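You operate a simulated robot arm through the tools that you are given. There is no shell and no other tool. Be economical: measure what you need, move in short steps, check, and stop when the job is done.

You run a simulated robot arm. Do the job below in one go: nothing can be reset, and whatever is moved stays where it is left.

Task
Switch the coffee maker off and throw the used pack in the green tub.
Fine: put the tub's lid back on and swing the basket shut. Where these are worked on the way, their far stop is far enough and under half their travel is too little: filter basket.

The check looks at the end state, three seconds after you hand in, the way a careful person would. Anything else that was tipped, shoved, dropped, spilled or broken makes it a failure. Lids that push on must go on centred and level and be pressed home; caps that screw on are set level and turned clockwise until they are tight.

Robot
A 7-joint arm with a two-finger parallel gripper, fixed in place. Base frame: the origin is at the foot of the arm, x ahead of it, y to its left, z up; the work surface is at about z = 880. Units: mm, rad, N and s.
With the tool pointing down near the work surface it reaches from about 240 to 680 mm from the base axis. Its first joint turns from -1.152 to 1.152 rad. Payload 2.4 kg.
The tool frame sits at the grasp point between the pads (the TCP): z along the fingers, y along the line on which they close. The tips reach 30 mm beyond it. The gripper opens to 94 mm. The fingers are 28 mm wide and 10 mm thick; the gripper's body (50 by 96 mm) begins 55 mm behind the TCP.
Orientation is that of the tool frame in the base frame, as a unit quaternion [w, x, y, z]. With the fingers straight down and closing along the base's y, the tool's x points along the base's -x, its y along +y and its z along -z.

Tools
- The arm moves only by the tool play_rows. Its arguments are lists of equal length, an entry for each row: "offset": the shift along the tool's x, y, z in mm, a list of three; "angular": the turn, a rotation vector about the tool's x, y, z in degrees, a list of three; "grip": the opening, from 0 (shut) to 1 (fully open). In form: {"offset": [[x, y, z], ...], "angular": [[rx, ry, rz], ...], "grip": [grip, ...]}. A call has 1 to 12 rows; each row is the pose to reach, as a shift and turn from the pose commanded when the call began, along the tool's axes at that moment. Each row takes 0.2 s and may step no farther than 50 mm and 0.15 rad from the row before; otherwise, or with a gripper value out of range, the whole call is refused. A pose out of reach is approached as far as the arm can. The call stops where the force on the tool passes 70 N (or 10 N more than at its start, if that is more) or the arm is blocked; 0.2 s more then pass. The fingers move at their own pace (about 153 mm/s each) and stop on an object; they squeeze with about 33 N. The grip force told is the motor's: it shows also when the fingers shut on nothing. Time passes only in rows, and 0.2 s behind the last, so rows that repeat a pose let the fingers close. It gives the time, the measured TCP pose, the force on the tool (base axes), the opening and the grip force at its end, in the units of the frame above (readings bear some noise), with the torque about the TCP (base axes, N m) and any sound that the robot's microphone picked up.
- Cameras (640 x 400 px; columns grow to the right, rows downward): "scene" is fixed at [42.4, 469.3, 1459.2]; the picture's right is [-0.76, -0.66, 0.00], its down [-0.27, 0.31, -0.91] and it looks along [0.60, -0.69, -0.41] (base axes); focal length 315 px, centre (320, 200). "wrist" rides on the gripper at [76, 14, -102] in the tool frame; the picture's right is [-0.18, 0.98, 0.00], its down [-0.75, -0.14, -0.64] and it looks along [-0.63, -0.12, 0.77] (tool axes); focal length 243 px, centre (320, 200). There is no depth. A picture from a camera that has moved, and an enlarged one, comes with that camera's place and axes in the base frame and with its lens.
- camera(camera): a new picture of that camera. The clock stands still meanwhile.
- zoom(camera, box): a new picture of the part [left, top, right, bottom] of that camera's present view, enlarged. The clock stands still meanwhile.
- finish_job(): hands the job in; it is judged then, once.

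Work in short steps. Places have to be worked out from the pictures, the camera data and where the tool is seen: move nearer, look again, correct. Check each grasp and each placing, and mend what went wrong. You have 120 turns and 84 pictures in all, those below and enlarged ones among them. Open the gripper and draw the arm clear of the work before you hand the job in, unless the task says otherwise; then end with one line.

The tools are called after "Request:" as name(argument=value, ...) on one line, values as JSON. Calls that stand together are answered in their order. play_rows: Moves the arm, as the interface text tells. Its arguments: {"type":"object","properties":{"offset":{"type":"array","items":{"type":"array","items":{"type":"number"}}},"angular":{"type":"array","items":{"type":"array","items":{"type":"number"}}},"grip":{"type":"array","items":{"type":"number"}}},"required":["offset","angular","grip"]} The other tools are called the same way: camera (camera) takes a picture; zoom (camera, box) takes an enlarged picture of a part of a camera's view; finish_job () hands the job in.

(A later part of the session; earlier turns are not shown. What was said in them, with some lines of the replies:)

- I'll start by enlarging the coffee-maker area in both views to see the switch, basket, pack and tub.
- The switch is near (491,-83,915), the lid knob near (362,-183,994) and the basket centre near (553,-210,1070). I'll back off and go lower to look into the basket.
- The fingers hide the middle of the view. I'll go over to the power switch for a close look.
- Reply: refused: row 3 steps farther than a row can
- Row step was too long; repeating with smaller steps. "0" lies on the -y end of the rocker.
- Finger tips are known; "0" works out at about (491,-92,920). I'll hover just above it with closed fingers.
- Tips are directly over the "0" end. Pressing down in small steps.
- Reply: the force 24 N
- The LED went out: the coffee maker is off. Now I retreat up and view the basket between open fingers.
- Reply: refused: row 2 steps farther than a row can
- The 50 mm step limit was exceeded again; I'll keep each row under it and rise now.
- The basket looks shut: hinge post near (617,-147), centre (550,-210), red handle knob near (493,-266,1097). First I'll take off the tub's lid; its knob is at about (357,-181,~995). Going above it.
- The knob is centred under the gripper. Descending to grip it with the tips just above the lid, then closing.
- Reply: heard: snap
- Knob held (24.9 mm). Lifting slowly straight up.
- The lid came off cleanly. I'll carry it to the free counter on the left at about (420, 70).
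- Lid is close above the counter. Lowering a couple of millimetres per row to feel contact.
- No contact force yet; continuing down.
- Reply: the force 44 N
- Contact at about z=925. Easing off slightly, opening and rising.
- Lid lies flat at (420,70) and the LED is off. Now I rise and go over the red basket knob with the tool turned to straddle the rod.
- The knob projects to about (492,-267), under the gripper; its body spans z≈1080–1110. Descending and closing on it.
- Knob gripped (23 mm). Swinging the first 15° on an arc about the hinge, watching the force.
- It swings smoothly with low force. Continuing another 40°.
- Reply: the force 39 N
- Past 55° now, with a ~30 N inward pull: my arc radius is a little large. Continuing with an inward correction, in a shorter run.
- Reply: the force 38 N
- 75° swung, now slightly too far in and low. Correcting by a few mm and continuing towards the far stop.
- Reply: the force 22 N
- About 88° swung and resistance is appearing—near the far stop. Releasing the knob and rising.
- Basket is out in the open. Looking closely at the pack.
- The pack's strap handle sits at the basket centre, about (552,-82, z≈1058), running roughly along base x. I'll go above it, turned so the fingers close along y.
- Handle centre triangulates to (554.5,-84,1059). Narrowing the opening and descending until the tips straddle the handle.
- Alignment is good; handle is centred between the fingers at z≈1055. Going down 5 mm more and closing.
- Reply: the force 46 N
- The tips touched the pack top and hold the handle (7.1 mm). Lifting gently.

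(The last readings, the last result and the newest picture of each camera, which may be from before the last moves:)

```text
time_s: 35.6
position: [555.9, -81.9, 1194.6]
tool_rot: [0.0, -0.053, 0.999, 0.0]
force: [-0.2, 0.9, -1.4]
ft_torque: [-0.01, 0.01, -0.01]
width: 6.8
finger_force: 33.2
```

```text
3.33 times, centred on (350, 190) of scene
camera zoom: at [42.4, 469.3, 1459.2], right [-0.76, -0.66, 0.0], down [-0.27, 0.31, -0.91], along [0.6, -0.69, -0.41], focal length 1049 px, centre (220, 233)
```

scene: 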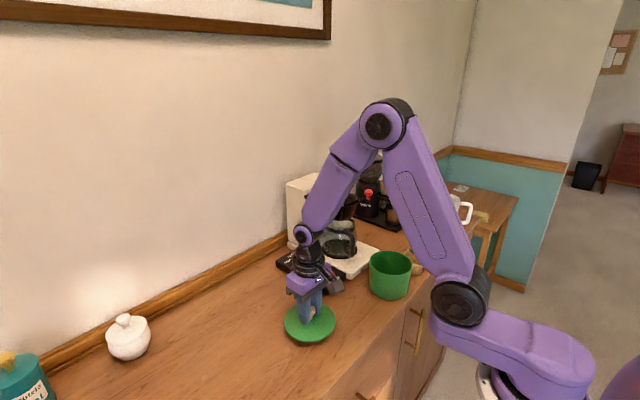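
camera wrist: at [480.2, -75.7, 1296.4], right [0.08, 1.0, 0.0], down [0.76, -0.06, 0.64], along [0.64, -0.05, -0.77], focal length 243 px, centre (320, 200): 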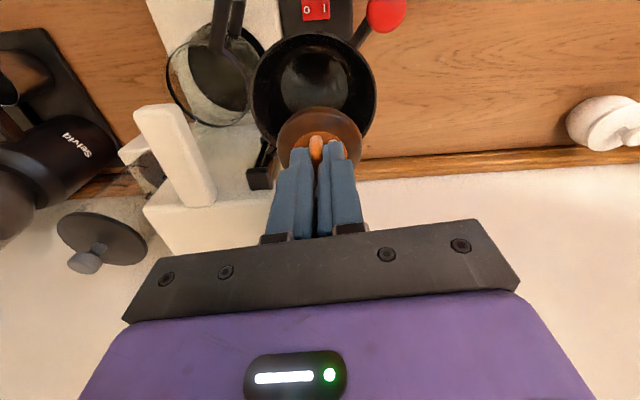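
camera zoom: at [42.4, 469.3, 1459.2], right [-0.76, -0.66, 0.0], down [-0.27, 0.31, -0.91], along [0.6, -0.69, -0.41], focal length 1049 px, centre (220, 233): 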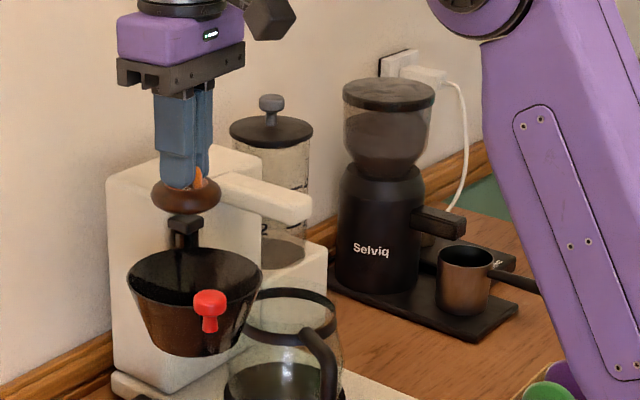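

Pack is held securely and the basket stayed open. Carrying it over to the tub at (356,-181).

Request:
play_rows(offset=[[35, -13, 0], [70, -26, 0], [105, -39, 0], [140, -52, 0], [175, -65, 0], [209, -77.4, 0], [209, -77.4, 40], [209, -77.4, 80], [209, -77.4, 110], [209, -77.4, 110]], angular=[[0, 0, 0], [0, 0, 0], [0, 0, 0], [0, 0, 0], [0, 0, 0], [0, 0, 0], [0, 0, 0], [0, 0, 0], [0, 0, 0], [0, 0, 0]], grip=[0, 0, 0, 0, 0, 0, 0, 0, 0, 0])

Request:
camera(camera="wrist")

Request:
zoom(camera="scene", box=[310, 170, 470, 310])

```text
time_s: 37.8
position: [355.1, -181.9, 1082.5]
tool_rot: [0.0, -0.053, 0.999, 0.0]
force: [-0.6, -0.6, -0.5]
ft_torque: [0.03, 0.01, 0.03]
width: 6.9
finger_force: 33.7
```

```text
42 pictures are left
camera wrist: at [279.5, -175.3, 1185.5], right [0.08, 1.0, 0.0], down [0.76, -0.06, 0.64], along [0.64, -0.05, -0.77], focal length 243 px, centre (320, 200)
```

wrist: 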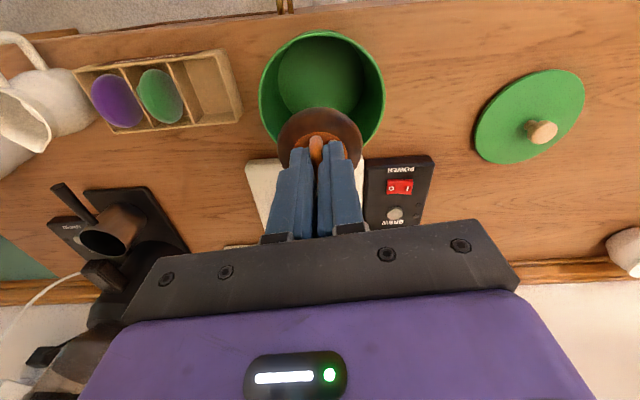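

```text
2.86 times, centred on (390, 240) of scene
camera zoom: at [42.4, 469.3, 1459.2], right [-0.76, -0.66, 0.0], down [-0.27, 0.31, -0.91], along [0.6, -0.69, -0.41], focal length 899 px, centre (120, 86)
```

zoom: 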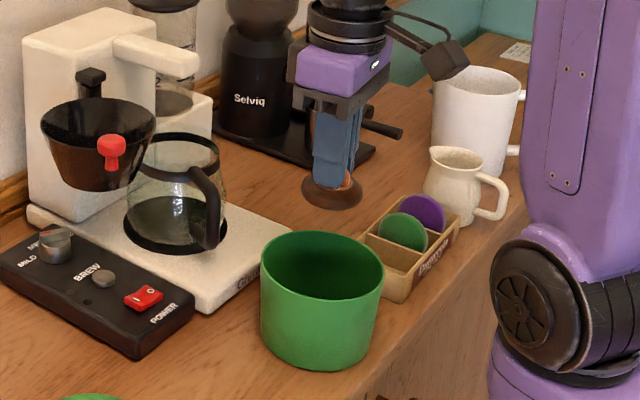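

Tub centre agrees with (356,-180). Lowering the pack into it.

Request:
play_rows(offset=[[0, 2, 35], [0, 2, 70], [0, 2, 105], [0, 2, 125], [0, 2, 133], [0, 2, 133]], angular=[[0, 0, 0], [0, 0, 0], [0, 0, 0], [0, 0, 0], [0, 0, 0], [0, 0, 0]], grip=[0, 0, 0, 0, 0, 0])

Request:
zoom(camera="scene", box=[310, 170, 470, 310])

```text
time_s: 39.2
position: [354.3, -182.1, 949.9]
tool_rot: [0.0, -0.052, 0.999, 0.0]
force: [0.9, 0.1, -0.1]
ft_torque: [-0.02, -0.03, -0.01]
width: 7.0
finger_force: 33.9
```

```text
2.86 times, centred on (390, 240) of scene
camera zoom: at [42.4, 469.3, 1459.2], right [-0.76, -0.66, 0.0], down [-0.27, 0.31, -0.91], along [0.6, -0.69, -0.41], focal length 899 px, centre (120, 86)
```

zoom: 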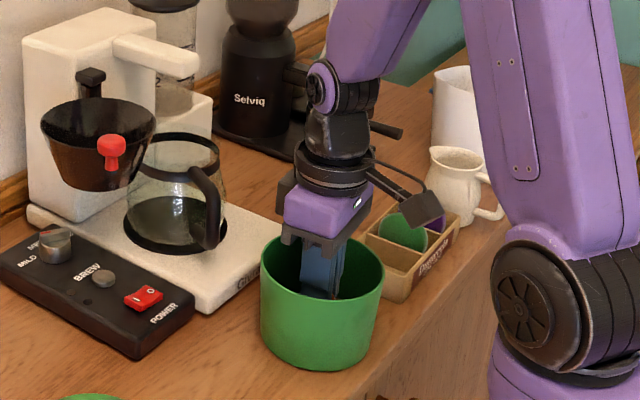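

No contact, no collision. A bit lower, then release and rise.

Request:
play_rows(offset=[[0, 0, 5], [0, 0, 10], [0, 0, 10], [0, 0, 10], [0, 0, 10], [0, 0, -20], [0, 0, -60], [0, 0, -100], [0, 0, -140], [0, 0, -140]], angular=[[0, 0, 0], [0, 0, 0], [0, 0, 0], [0, 0, 0], [0, 0, 0], [0, 0, 0], [0, 0, 0], [0, 0, 0], [0, 0, 0], [0, 0, 0]], grip=[0, 0, 0.25, 0.4, 0.4, 0.4, 0.4, 0.4, 0.4, 0.4])

Request:
camera(camera="wrist")

Request:
zoom(camera="scene", box=[310, 170, 470, 310])

```text
time_s: 41.4
position: [355.5, -183.3, 1091.2]
tool_rot: [0.0, -0.052, 0.999, 0.0]
force: [-0.2, 0.0, -0.5]
ft_torque: [-0.01, -0.03, 0.01]
width: 37.5
finger_force: 0.1
```

```text
39 pictures are left
camera wrist: at [279.4, -177.4, 1193.8], right [0.08, 1.0, 0.0], down [0.76, -0.06, 0.64], along [0.64, -0.05, -0.77], focal length 243 px, centre (320, 200)
```

wrist: 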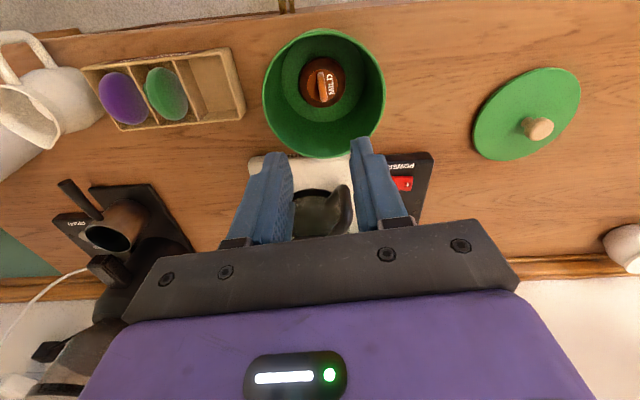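

```text
2.86 times, centred on (390, 240) of scene
camera zoom: at [42.4, 469.3, 1459.2], right [-0.76, -0.66, 0.0], down [-0.27, 0.31, -0.91], along [0.6, -0.69, -0.41], focal length 899 px, centre (120, 86)
```

zoom: 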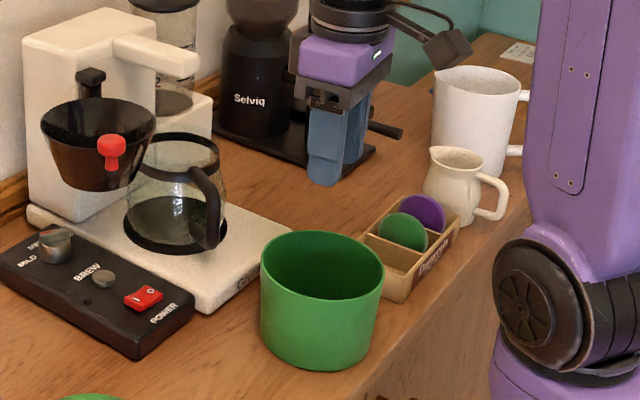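

The pack lies in the tub. Now back to the lid on the counter to fetch it.

Request:
play_rows(offset=[[-10, 40, 0], [-20, 82, 0], [-30, 124, 0], [-45, 165, 0], [-68, 205, 0], [-91, 243.7, 0], [-91, 243.7, 0]], angular=[[0, 0, 1], [0, 0, 2], [0, 0, 3], [0, 0, 4], [0, 0, 5], [0, 0, 6], [0, 0, 6]], grip=[0.7, 0.7, 0.7, 0.7, 0.7, 0.7, 0.7])

Request:
camera(camera="wrist")

```text
time_s: 43.0
position: [422.9, 68.6, 1090.1]
tool_rot: [0.0, 0.0, 1.0, 0.001]
force: [-0.5, 0.2, 0.1]
ft_torque: [-0.01, 0.03, 0.02]
width: 66.0
finger_force: 0.1
```

```text
37 pictures are left
camera wrist: at [347.6, 84.1, 1193.1], right [0.18, 0.98, 0.0], down [0.75, -0.14, 0.64], along [0.63, -0.12, -0.77], focal length 243 px, centre (320, 200)
```

wrist: 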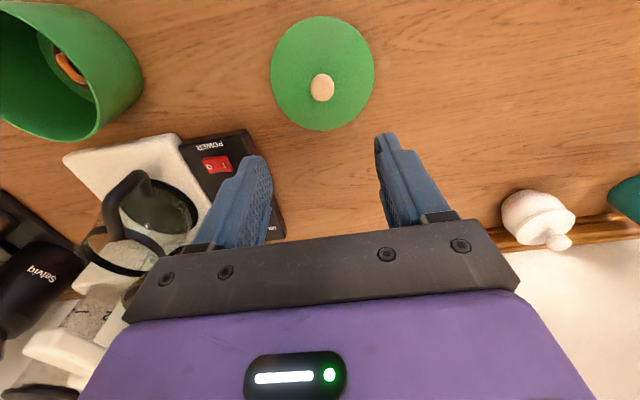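

Knob is under the gripper. By tracked commands, the release pose was (418.7,70.4,925.8); I'll regrip exactly there so the lid keeps its offset to the tool.

Request:
play_rows(offset=[[1.7, 0.4, 45], [1.7, 0.4, 90], [1.7, 0.4, 130], [1.7, 0.4, 155], [1.7, 0.4, 166], [1.7, 0.4, 166], [1.7, 0.4, 166], [1.7, 0.4, 166], [1.7, 0.4, 166]], angular=[[0, 0, 0], [0, 0, 0], [0, 0, 0], [0, 0, 0], [0, 0, 0], [0, 0, 0], [0, 0, 0], [0, 0, 0], [0, 0, 0]], grip=[0.7, 0.7, 0.7, 0.7, 0.7, 0.5, 0, 0, 0])

```text
time_s: 45.0
position: [420.2, 70.7, 926.0]
tool_rot: [0.0, 0.0, 1.0, 0.0]
force: [0.5, 0.1, -0.5]
ft_torque: [-0.01, 0.0, -0.01]
width: 24.6
finger_force: 33.4
```

Lid gripped again. Lifting, then over to the tub to hover above the rim.

Request:
play_rows(offset=[[0, 0, -30], [0, 0, -75], [0, 0, -115], [0, 0, -152], [22, -40, -152], [44, -80, -152], [64, -120, -152], [64, -165, -152], [64, -210, -152], [64, -250, -152], [64, -250, -115], [64, -250, -105]], angular=[[0, 0, 0], [0, 0, 0], [0, 0, 0], [0, 0, 0], [0, 0, 0], [0, 0, 0], [0, 0, 0], [0, 0, 0], [0, 0, 0], [0, 0, 0], [0, 0, 0], [0, 0, 0]], grip=[0, 0, 0, 0, 0, 0, 0, 0, 0, 0, 0, 0])

Request:
camera(camera="wrist")

Request:
zoom(camera="scene", box=[340, 210, 440, 310])

```text
time_s: 47.6
position: [354.3, -180.3, 1029.6]
tool_rot: [0.0, 0.0, 1.0, 0.0]
force: [0.1, 0.2, -1.1]
ft_torque: [-0.01, 0.01, 0.02]
width: 24.9
finger_force: 32.8
```

```text
36 pictures are left
camera wrist: at [280.3, -164.9, 1131.8], right [0.18, 0.98, 0.0], down [0.75, -0.14, 0.64], along [0.63, -0.12, -0.77], focal length 243 px, centre (320, 200)
```

wrist: 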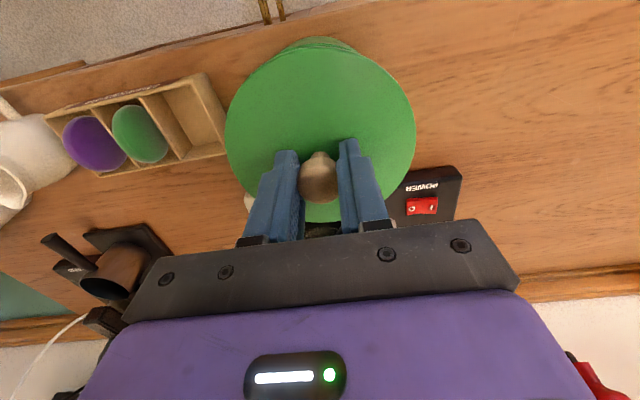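

```text
4.00 times, centred on (390, 260) of scene
camera zoom: at [42.4, 469.3, 1459.2], right [-0.76, -0.66, 0.0], down [-0.27, 0.31, -0.91], along [0.6, -0.69, -0.41], focal length 1259 px, centre (40, -40)
```

zoom: 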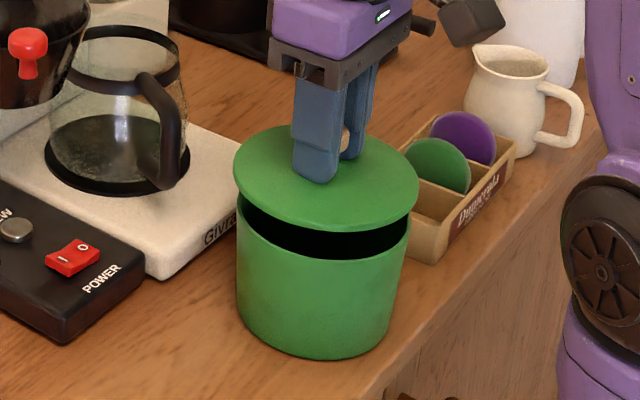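

Lid is centred over the rim. Lowering slowly and pressing to the seat (~1008).

Request:
play_rows(offset=[[0, 0, 8], [0, 0, 14], [0, 0, 18], [0, 0, 20], [0, 0, 22], [0, 0, 23.5]], angular=[[0, 0, 0], [0, 0, 0], [0, 0, 0], [0, 0, 0], [0, 0, 0], [0, 0, 0]], grip=[0, 0, 0, 0, 0, 0])

Request:
zoom(camera="scene", box=[340, 210, 440, 310])

```text
time_s: 49.0
position: [354.6, -180.1, 1006.8]
tool_rot: [0.0, 0.001, 1.0, 0.0]
force: [0.6, -1.0, 0.9]
ft_torque: [-0.03, -0.03, 0.02]
width: 24.6
finger_force: 33.4
```

```text
4.00 times, centred on (390, 260) of scene
camera zoom: at [42.4, 469.3, 1459.2], right [-0.76, -0.66, 0.0], down [-0.27, 0.31, -0.91], along [0.6, -0.69, -0.41], focal length 1259 px, centre (40, -40)
```

zoom: 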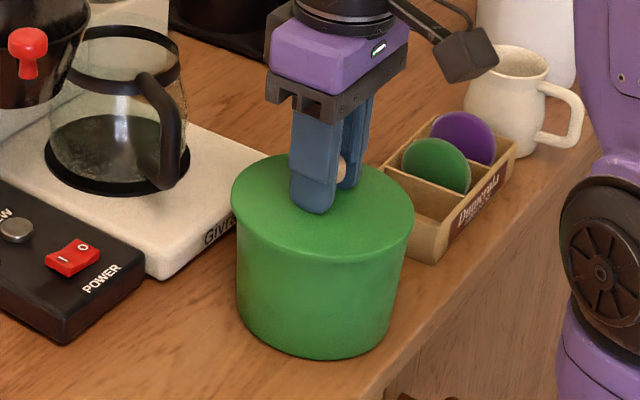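

No seating force yet; continuing in 1.5 mm steps.

Request:
play_rows(offset=[[0, 0, 1.5], [0, 0, 3], [0, 0, 4.5], [0, 0, 6]], angular=[[0, 0, 0], [0, 0, 0], [0, 0, 0], [0, 0, 0]], grip=[0, 0, 0, 0])

Request:
zoom(camera="scene", box=[340, 210, 440, 310])

```text
time_s: 50.1
position: [356.2, -179.5, 1002.3]
tool_rot: [0.003, -0.001, 1.0, -0.002]
force: [-1.7, -0.5, 12.5]
ft_torque: [0.26, 0.07, 0.05]
width: 24.6
finger_force: 33.2
stopped in row 4: the force on the tool passed its limit at 72 N (the readings are from after the stop); the commanded pose is now the measured one
```

```text
4.00 times, centred on (390, 260) of scene
camera zoom: at [42.2, 469.3, 1459.2], right [-0.76, -0.66, 0.0], down [-0.27, 0.31, -0.91], along [0.6, -0.69, -0.41], focal length 1259 px, centre (40, -40)
```

zoom: 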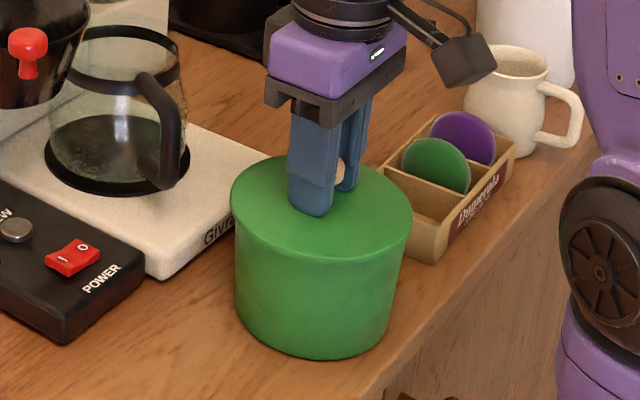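

Force limit reached at z≈1002 and the lid looks flush. Releasing and rising to inspect.

Request:
play_rows(offset=[[0, 0, 0], [0, 0, -1], [0, 0, -1], [0, 0, -1], [0, 0, -30], [0, 0, -60], [0, 0, -60]], angular=[[0, 0, 0], [0, 0, 0], [0, 0, 0], [0, 0, 0], [0, 0, 0], [0, 0, 0], [0, 0, 0]], grip=[0.2, 0.4, 0.7, 0.8, 0.8, 0.8, 0.8])

Request:
zoom(camera="scene", box=[350, 240, 430, 310])

Request:
camera(camera="wrist")

```text
time_s: 51.7
position: [356.4, -182.0, 1060.1]
tool_rot: [0.002, 0.0, 1.0, -0.002]
force: [0.4, 0.5, 0.0]
ft_torque: [0.03, 0.0, 0.02]
width: 75.2
finger_force: 0.0
heard: snap
```

```text
5.71 times, centred on (390, 275) of scene
camera zoom: at [42.4, 469.3, 1459.2], right [-0.76, -0.66, 0.0], down [-0.27, 0.31, -0.91], along [0.6, -0.69, -0.41], focal length 1799 px, centre (-80, -229)
```

zoom: 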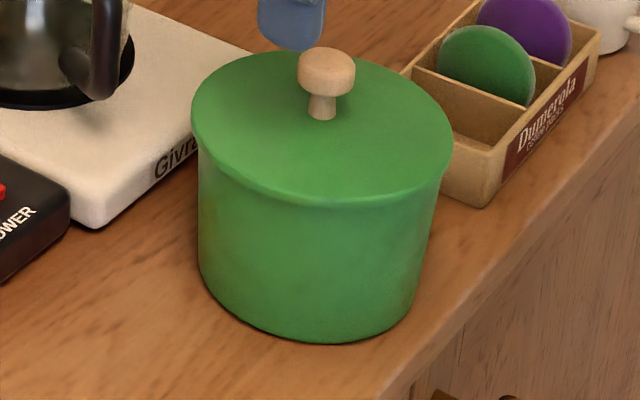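

```text
31 pictures are left
camera wrist: at [280.6, -166.0, 1163.4], right [0.18, 0.98, 0.0], down [0.75, -0.14, 0.65], along [0.63, -0.12, -0.76], focal length 243 px, centre (320, 200)
```

wrist: 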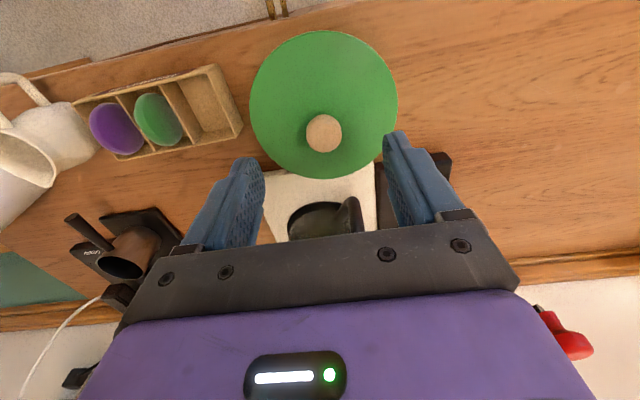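

Lid looks centred and level. I'll press it home by pushing straight down on the knob top with closed fingers.

Request:
play_rows(offset=[[0, -1, -20], [0, -1, -20], [0, -1, -20], [0, -1, 0], [0, -1, 15], [0, -1, 20]], angular=[[0, 0, 0], [0, 0, 0], [0, 0, 0], [0, 0, 0], [0, 0, 0], [0, 0, 0]], grip=[0.4, 0, 0, 0, 0, 0])

Request:
zoom(camera="scene", box=[350, 220, 430, 310])

```text
time_s: 53.1
position: [355.4, -181.5, 1042.7]
tool_rot: [0.001, 0.0, 1.0, -0.001]
force: [0.1, -0.3, -0.1]
ft_torque: [-0.01, -0.02, 0.02]
width: 0.0
finger_force: 33.0
```

```text
4.44 times, centred on (390, 265) of scene
camera zoom: at [42.4, 469.3, 1459.2], right [-0.76, -0.66, 0.0], down [-0.27, 0.31, -0.91], along [0.6, -0.69, -0.41], focal length 1399 px, centre (9, -89)
```

zoom: 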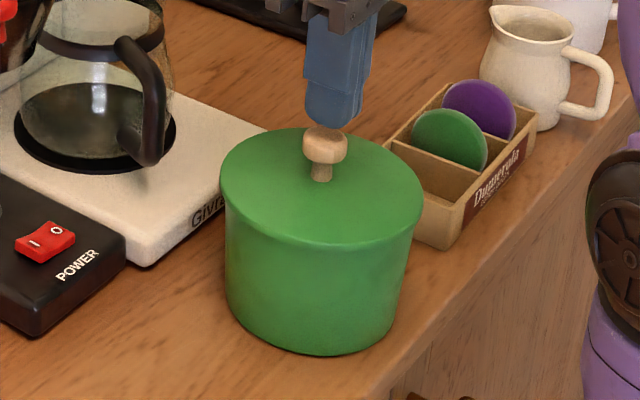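

Fingers are right over the knob. Pressing in small steps.

Request:
play_rows(offset=[[0, 0, 3], [0, 0, 6], [0, 0, 8], [0, 0, 10], [0, 0, 12], [0, 0, 14], [0, 0, 16]], angular=[[0, 0, 0], [0, 0, 0], [0, 0, 0], [0, 0, 0], [0, 0, 0], [0, 0, 0], [0, 0, 0]], grip=[0, 0, 0, 0, 0, 0, 0])

Request:
zoom(camera="scene", box=[350, 220, 430, 310])

```text
time_s: 54.5
position: [355.8, -182.2, 1033.2]
tool_rot: [0.004, 0.0, 1.0, -0.003]
force: [-10.2, 3.5, 24.0]
ft_torque: [0.14, 0.38, -0.03]
width: 0.0
finger_force: 32.9
stopped in row 6: the force on the tool passed its limit at 79 N (the readings are from after the stop); the commanded pose is now the measured one
```

```text
4.44 times, centred on (390, 265) of scene
camera zoom: at [41.9, 469.5, 1459.1], right [-0.76, -0.66, 0.0], down [-0.27, 0.31, -0.91], along [0.6, -0.69, -0.41], focal length 1399 px, centre (9, -89)
```

zoom: 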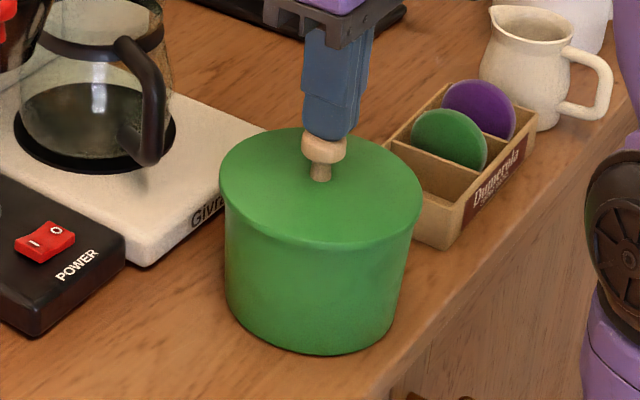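

Lid is firm under 79 N with no movement: it's home. Now up and over to the basket's red knob at about (497,-28).

Request:
play_rows(offset=[[0, 0, -45], [0, 0, -90], [0, 0, -135], [0, 0, -167], [-28, 31, -167], [-56, 62, -167], [-84, 93, -167], [-112, 124, -167], [-141, 154.5, -167], [-141, 154.5, -167]], angular=[[0, 0, 0], [0, 0, 0], [0, 0, 0], [0, 0, 6], [0, 0, 14], [0, 0, 22], [0, 0, 30], [0, 0, 38], [0, 0, 46], [0, 0, 46]], grip=[0, 0, 0, 0, 0.5, 0.8, 0.8, 0.8, 0.8, 0.8])

Request:
camera(camera="wrist")

Request:
zoom(camera="scene", box=[270, 130, 430, 250])

```text
time_s: 56.7
position: [495.6, -27.2, 1200.2]
tool_rot: [0.005, 0.391, 0.92, -0.001]
force: [-0.3, 0.1, 0.4]
ft_torque: [-0.01, 0.01, 0.02]
width: 75.3
finger_force: 0.1
```

```text
28 pictures are left
camera wrist: at [453.9, 39.3, 1302.2], right [0.84, 0.55, 0.0], down [0.42, -0.64, 0.65], along [0.36, -0.54, -0.76], focal length 243 px, centre (320, 200)
```

wrist: 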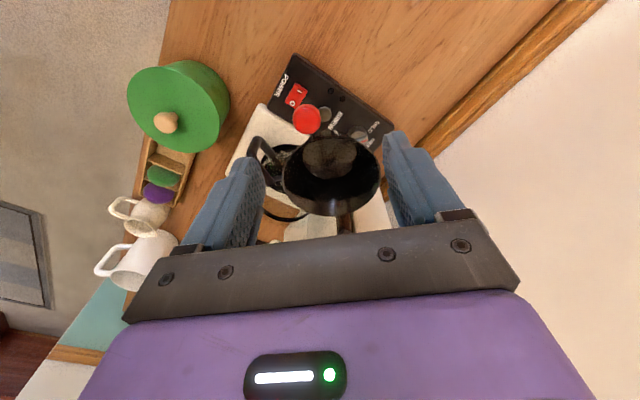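

```text
3.33 times, centred on (350, 190) of scene
camera zoom: at [42.4, 469.3, 1459.2], right [-0.76, -0.66, 0.0], down [-0.27, 0.31, -0.91], along [0.6, -0.69, -0.41], focal length 1049 px, centre (220, 233)
```

zoom: 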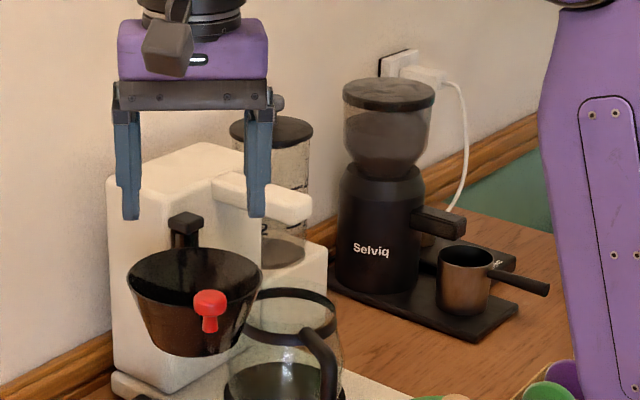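

The knob sits roughly at (491,-33), a few mm back along the arc. Adjusting, descending and gripping.

Request:
play_rows(offset=[[0, -6, 40], [0, -6, 75], [0, -6, 86], [0, -6, 86], [0, -6, 86], [0, -6, 86], [0, -6, 86]], angular=[[0, 0, 0], [0, 0, 0], [0, 0, 0], [0, 0, 0], [0, 0, 0], [0, 0, 0], [0, 0, 0]], grip=[0.8, 0.8, 0.8, 0.4, 0, 0, 0])

Request:
zoom(camera="scene", box=[270, 130, 430, 250])

```text
time_s: 58.3
position: [491.2, -31.8, 1112.4]
tool_rot: [0.004, 0.39, 0.921, -0.001]
force: [-1.3, 0.6, -4.8]
ft_torque: [-0.18, -0.17, -0.01]
width: 23.1
finger_force: 45.1
```

```text
3.33 times, centred on (350, 190) of scene
camera zoom: at [42.5, 469.3, 1459.2], right [-0.76, -0.66, 0.0], down [-0.27, 0.31, -0.91], along [0.6, -0.69, -0.41], focal length 1049 px, centre (220, 233)
```

zoom: 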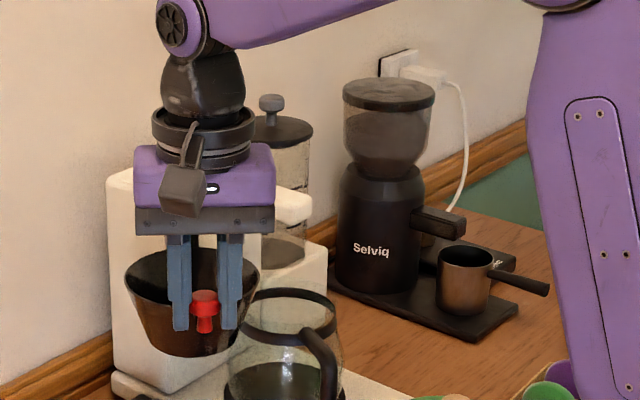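

Gripped again. With the refined hinge (≈622,-149, r≈175) I swing it back, first 24°.

Request:
play_rows(offset=[[-1, -9, 0], [-2.2, -18.2, 0], [-6.4, -36.1, 0], [-12.4, -53.5, 0], [-20.1, -70.2, 0]], angular=[[0, 0, -3], [0, 0, -6], [0, 0, -12], [0, 0, -18], [0, 0, -24]], grip=[0, 0, 0, 0, 0])

```text
time_s: 59.5
position: [454.9, -94.7, 1112.9]
tool_rot: [-0.001, 0.19, 0.982, -0.002]
force: [-10.6, 3.4, -28.9]
ft_torque: [0.31, 0.63, 0.04]
width: 23.0
finger_force: 45.3
```

Slight outward/down pull: correcting 2 mm out and 1.5 mm down and continuing.

Request:
play_rows(offset=[[1, -8.9, 1.5], [-1.1, -23.7, 1.5], [-7.4, -46.7, 1.5], [-16.9, -68.6, 1.5], [-29.3, -88.9, 1.5]], angular=[[0, 0, -3], [0, 0, -8], [0, 0, -16], [0, 0, -24], [0, 0, -32]], grip=[0, 0, 0, 0, 0])

Request:
zoom(camera="scene", box=[270, 130, 430, 250])

```text
time_s: 60.7
position: [449.3, -190.0, 1113.1]
tool_rot: [0.005, -0.086, 0.996, -0.004]
force: [-10.3, -4.1, -3.2]
ft_torque: [0.0, -0.47, -0.24]
width: 23.0
finger_force: 44.7
```

```text
3.33 times, centred on (350, 190) of scene
camera zoom: at [42.1, 469.1, 1459.3], right [-0.76, -0.66, 0.0], down [-0.27, 0.31, -0.91], along [0.6, -0.69, -0.41], focal length 1049 px, centre (220, 233)
```

zoom: 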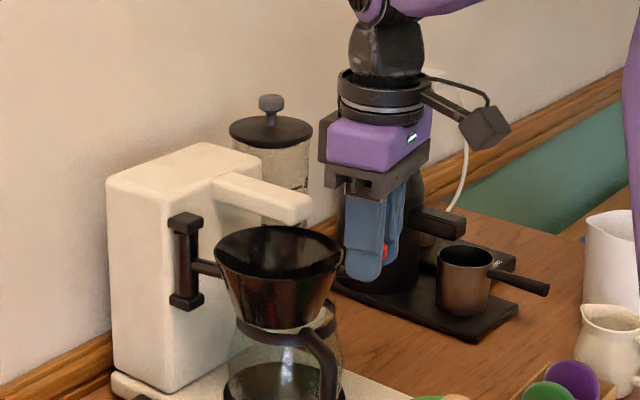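

Low forces, about 29° remaining. Finishing the arc to the shut position and slightly beyond until it resists.

Request:
play_rows(offset=[[-1.6, -21, 0], [-6.7, -41.6, 0], [-14.3, -61.4, 0], [-21.2, -74.8, 0], [-26, -82.6, 0], [-29.5, -87.7, 0]], angular=[[0, 0, -7], [0, 0, -14], [0, 0, -21], [0, 0, -26], [0, 0, -29], [0, 0, -31]], grip=[0, 0, 0, 0, 0, 0])

Request:
zoom(camera="scene", box=[280, 130, 440, 250])

```text
time_s: 62.1
position: [493.4, -267.2, 1113.1]
tool_rot: [-0.001, -0.35, 0.937, 0.0]
force: [-19.2, 10.1, -13.1]
ft_torque: [0.35, 0.16, -0.24]
width: 22.9
finger_force: 45.1
```

```text
3.33 times, centred on (360, 190) of scene
camera zoom: at [42.0, 469.5, 1459.1], right [-0.76, -0.66, 0.0], down [-0.27, 0.31, -0.91], along [0.6, -0.69, -0.41], focal length 1049 px, centre (187, 233)
```

zoom: 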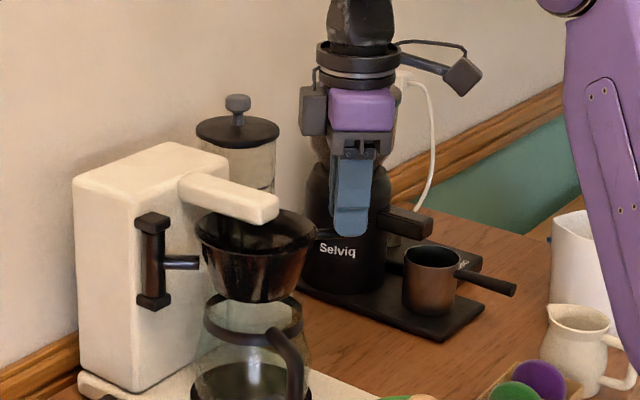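

Back at the original knob pose with the stop resisting: basket shut. Releasing and rising clear.

Request:
play_rows(offset=[[0, 0, 0], [0, 0, 0], [0, 0, 0], [0, 0, -25], [0, 0, -65], [20, 0, -105], [50, 0, -130], [80, 0, -140], [80, 0, -140]], angular=[[0, 0, 0], [0, 0, 0], [0, 0, 0], [0, 0, 0], [0, 0, 0], [0, 0, 0], [0, 0, 0], [0, 0, 0], [0, 0, 0]], grip=[0.3, 0.6, 0.8, 0.8, 0.8, 0.8, 0.8, 0.8, 0.8])

Request:
zoom(camera="scene", box=[270, 150, 470, 310])

Request:
camera(camera="scene")

Request:
camera(camera="wrist")

```text
time_s: 64.1
position: [432.5, -321.2, 1255.0]
tool_rot: [0.003, -0.35, 0.937, -0.005]
force: [0.6, -0.5, 0.1]
ft_torque: [0.03, 0.0, 0.01]
width: 75.4
finger_force: 0.1
```

```text
2.50 times, centred on (370, 230) of scene
camera zoom: at [42.4, 469.3, 1459.2], right [-0.76, -0.66, 0.0], down [-0.27, 0.31, -0.91], along [0.6, -0.69, -0.41], focal length 787 px, centre (195, 125)
```

zoom: 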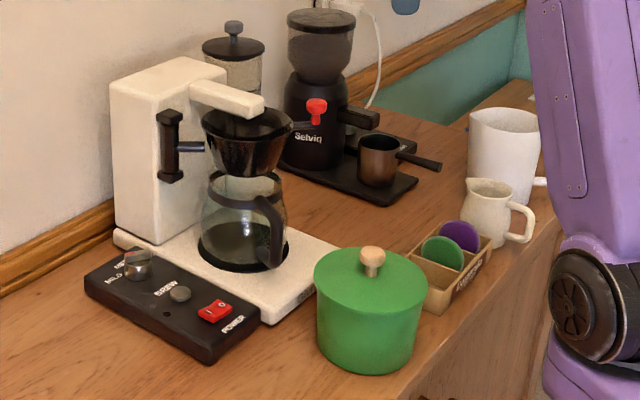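

```text
22 pictures are left
```

scene: 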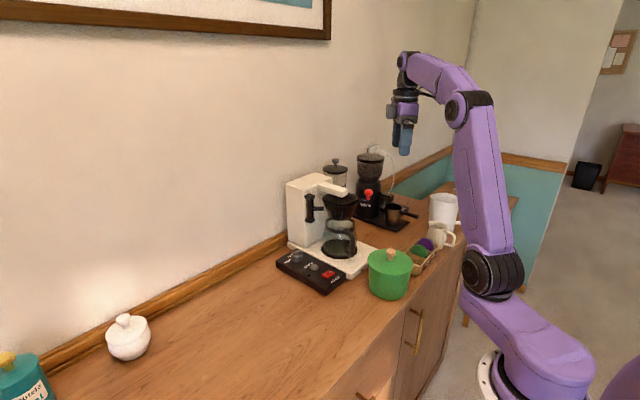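

```text
21 pictures are left
camera wrist: at [366.3, -359.7, 1357.3], right [-0.51, 0.86, -0.01], down [0.66, 0.39, 0.65], along [0.56, 0.32, -0.76], focal length 243 px, centre (320, 200)
```

wrist: 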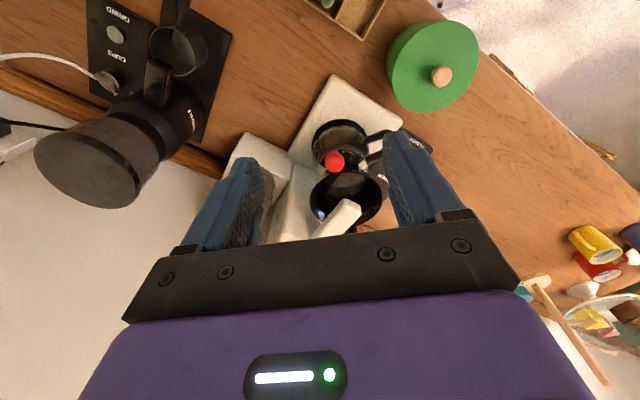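

Everything looks in place. One final close check of the lid's seating.

Request:
zoom(camera="scene", box=[360, 240, 420, 305])

```text
6.15 times, centred on (390, 272) of scene
camera zoom: at [42.4, 469.3, 1459.2], right [-0.76, -0.66, 0.0], down [-0.27, 0.31, -0.91], along [0.6, -0.69, -0.41], focal length 1937 px, centre (-111, -246)
```

zoom: 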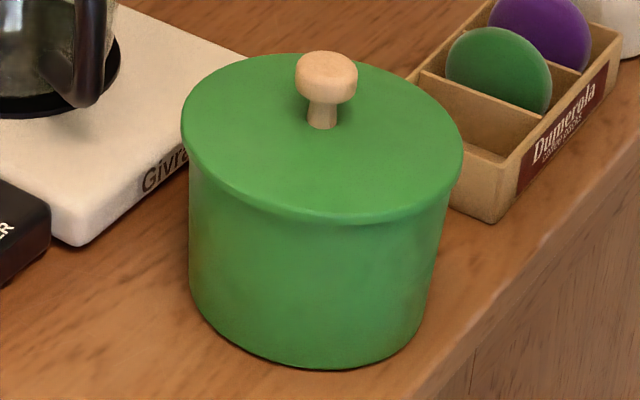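

The lid is seated level and centred, the LED is off, the basket is shut, and the arm is clear with the gripper open. Handing in.

Request:
finish_job()

```text
The job is handed in.
```

The coffee maker is off, the used pack is in the green tub with its lid pressed back on, and the filter basket is swung shut.
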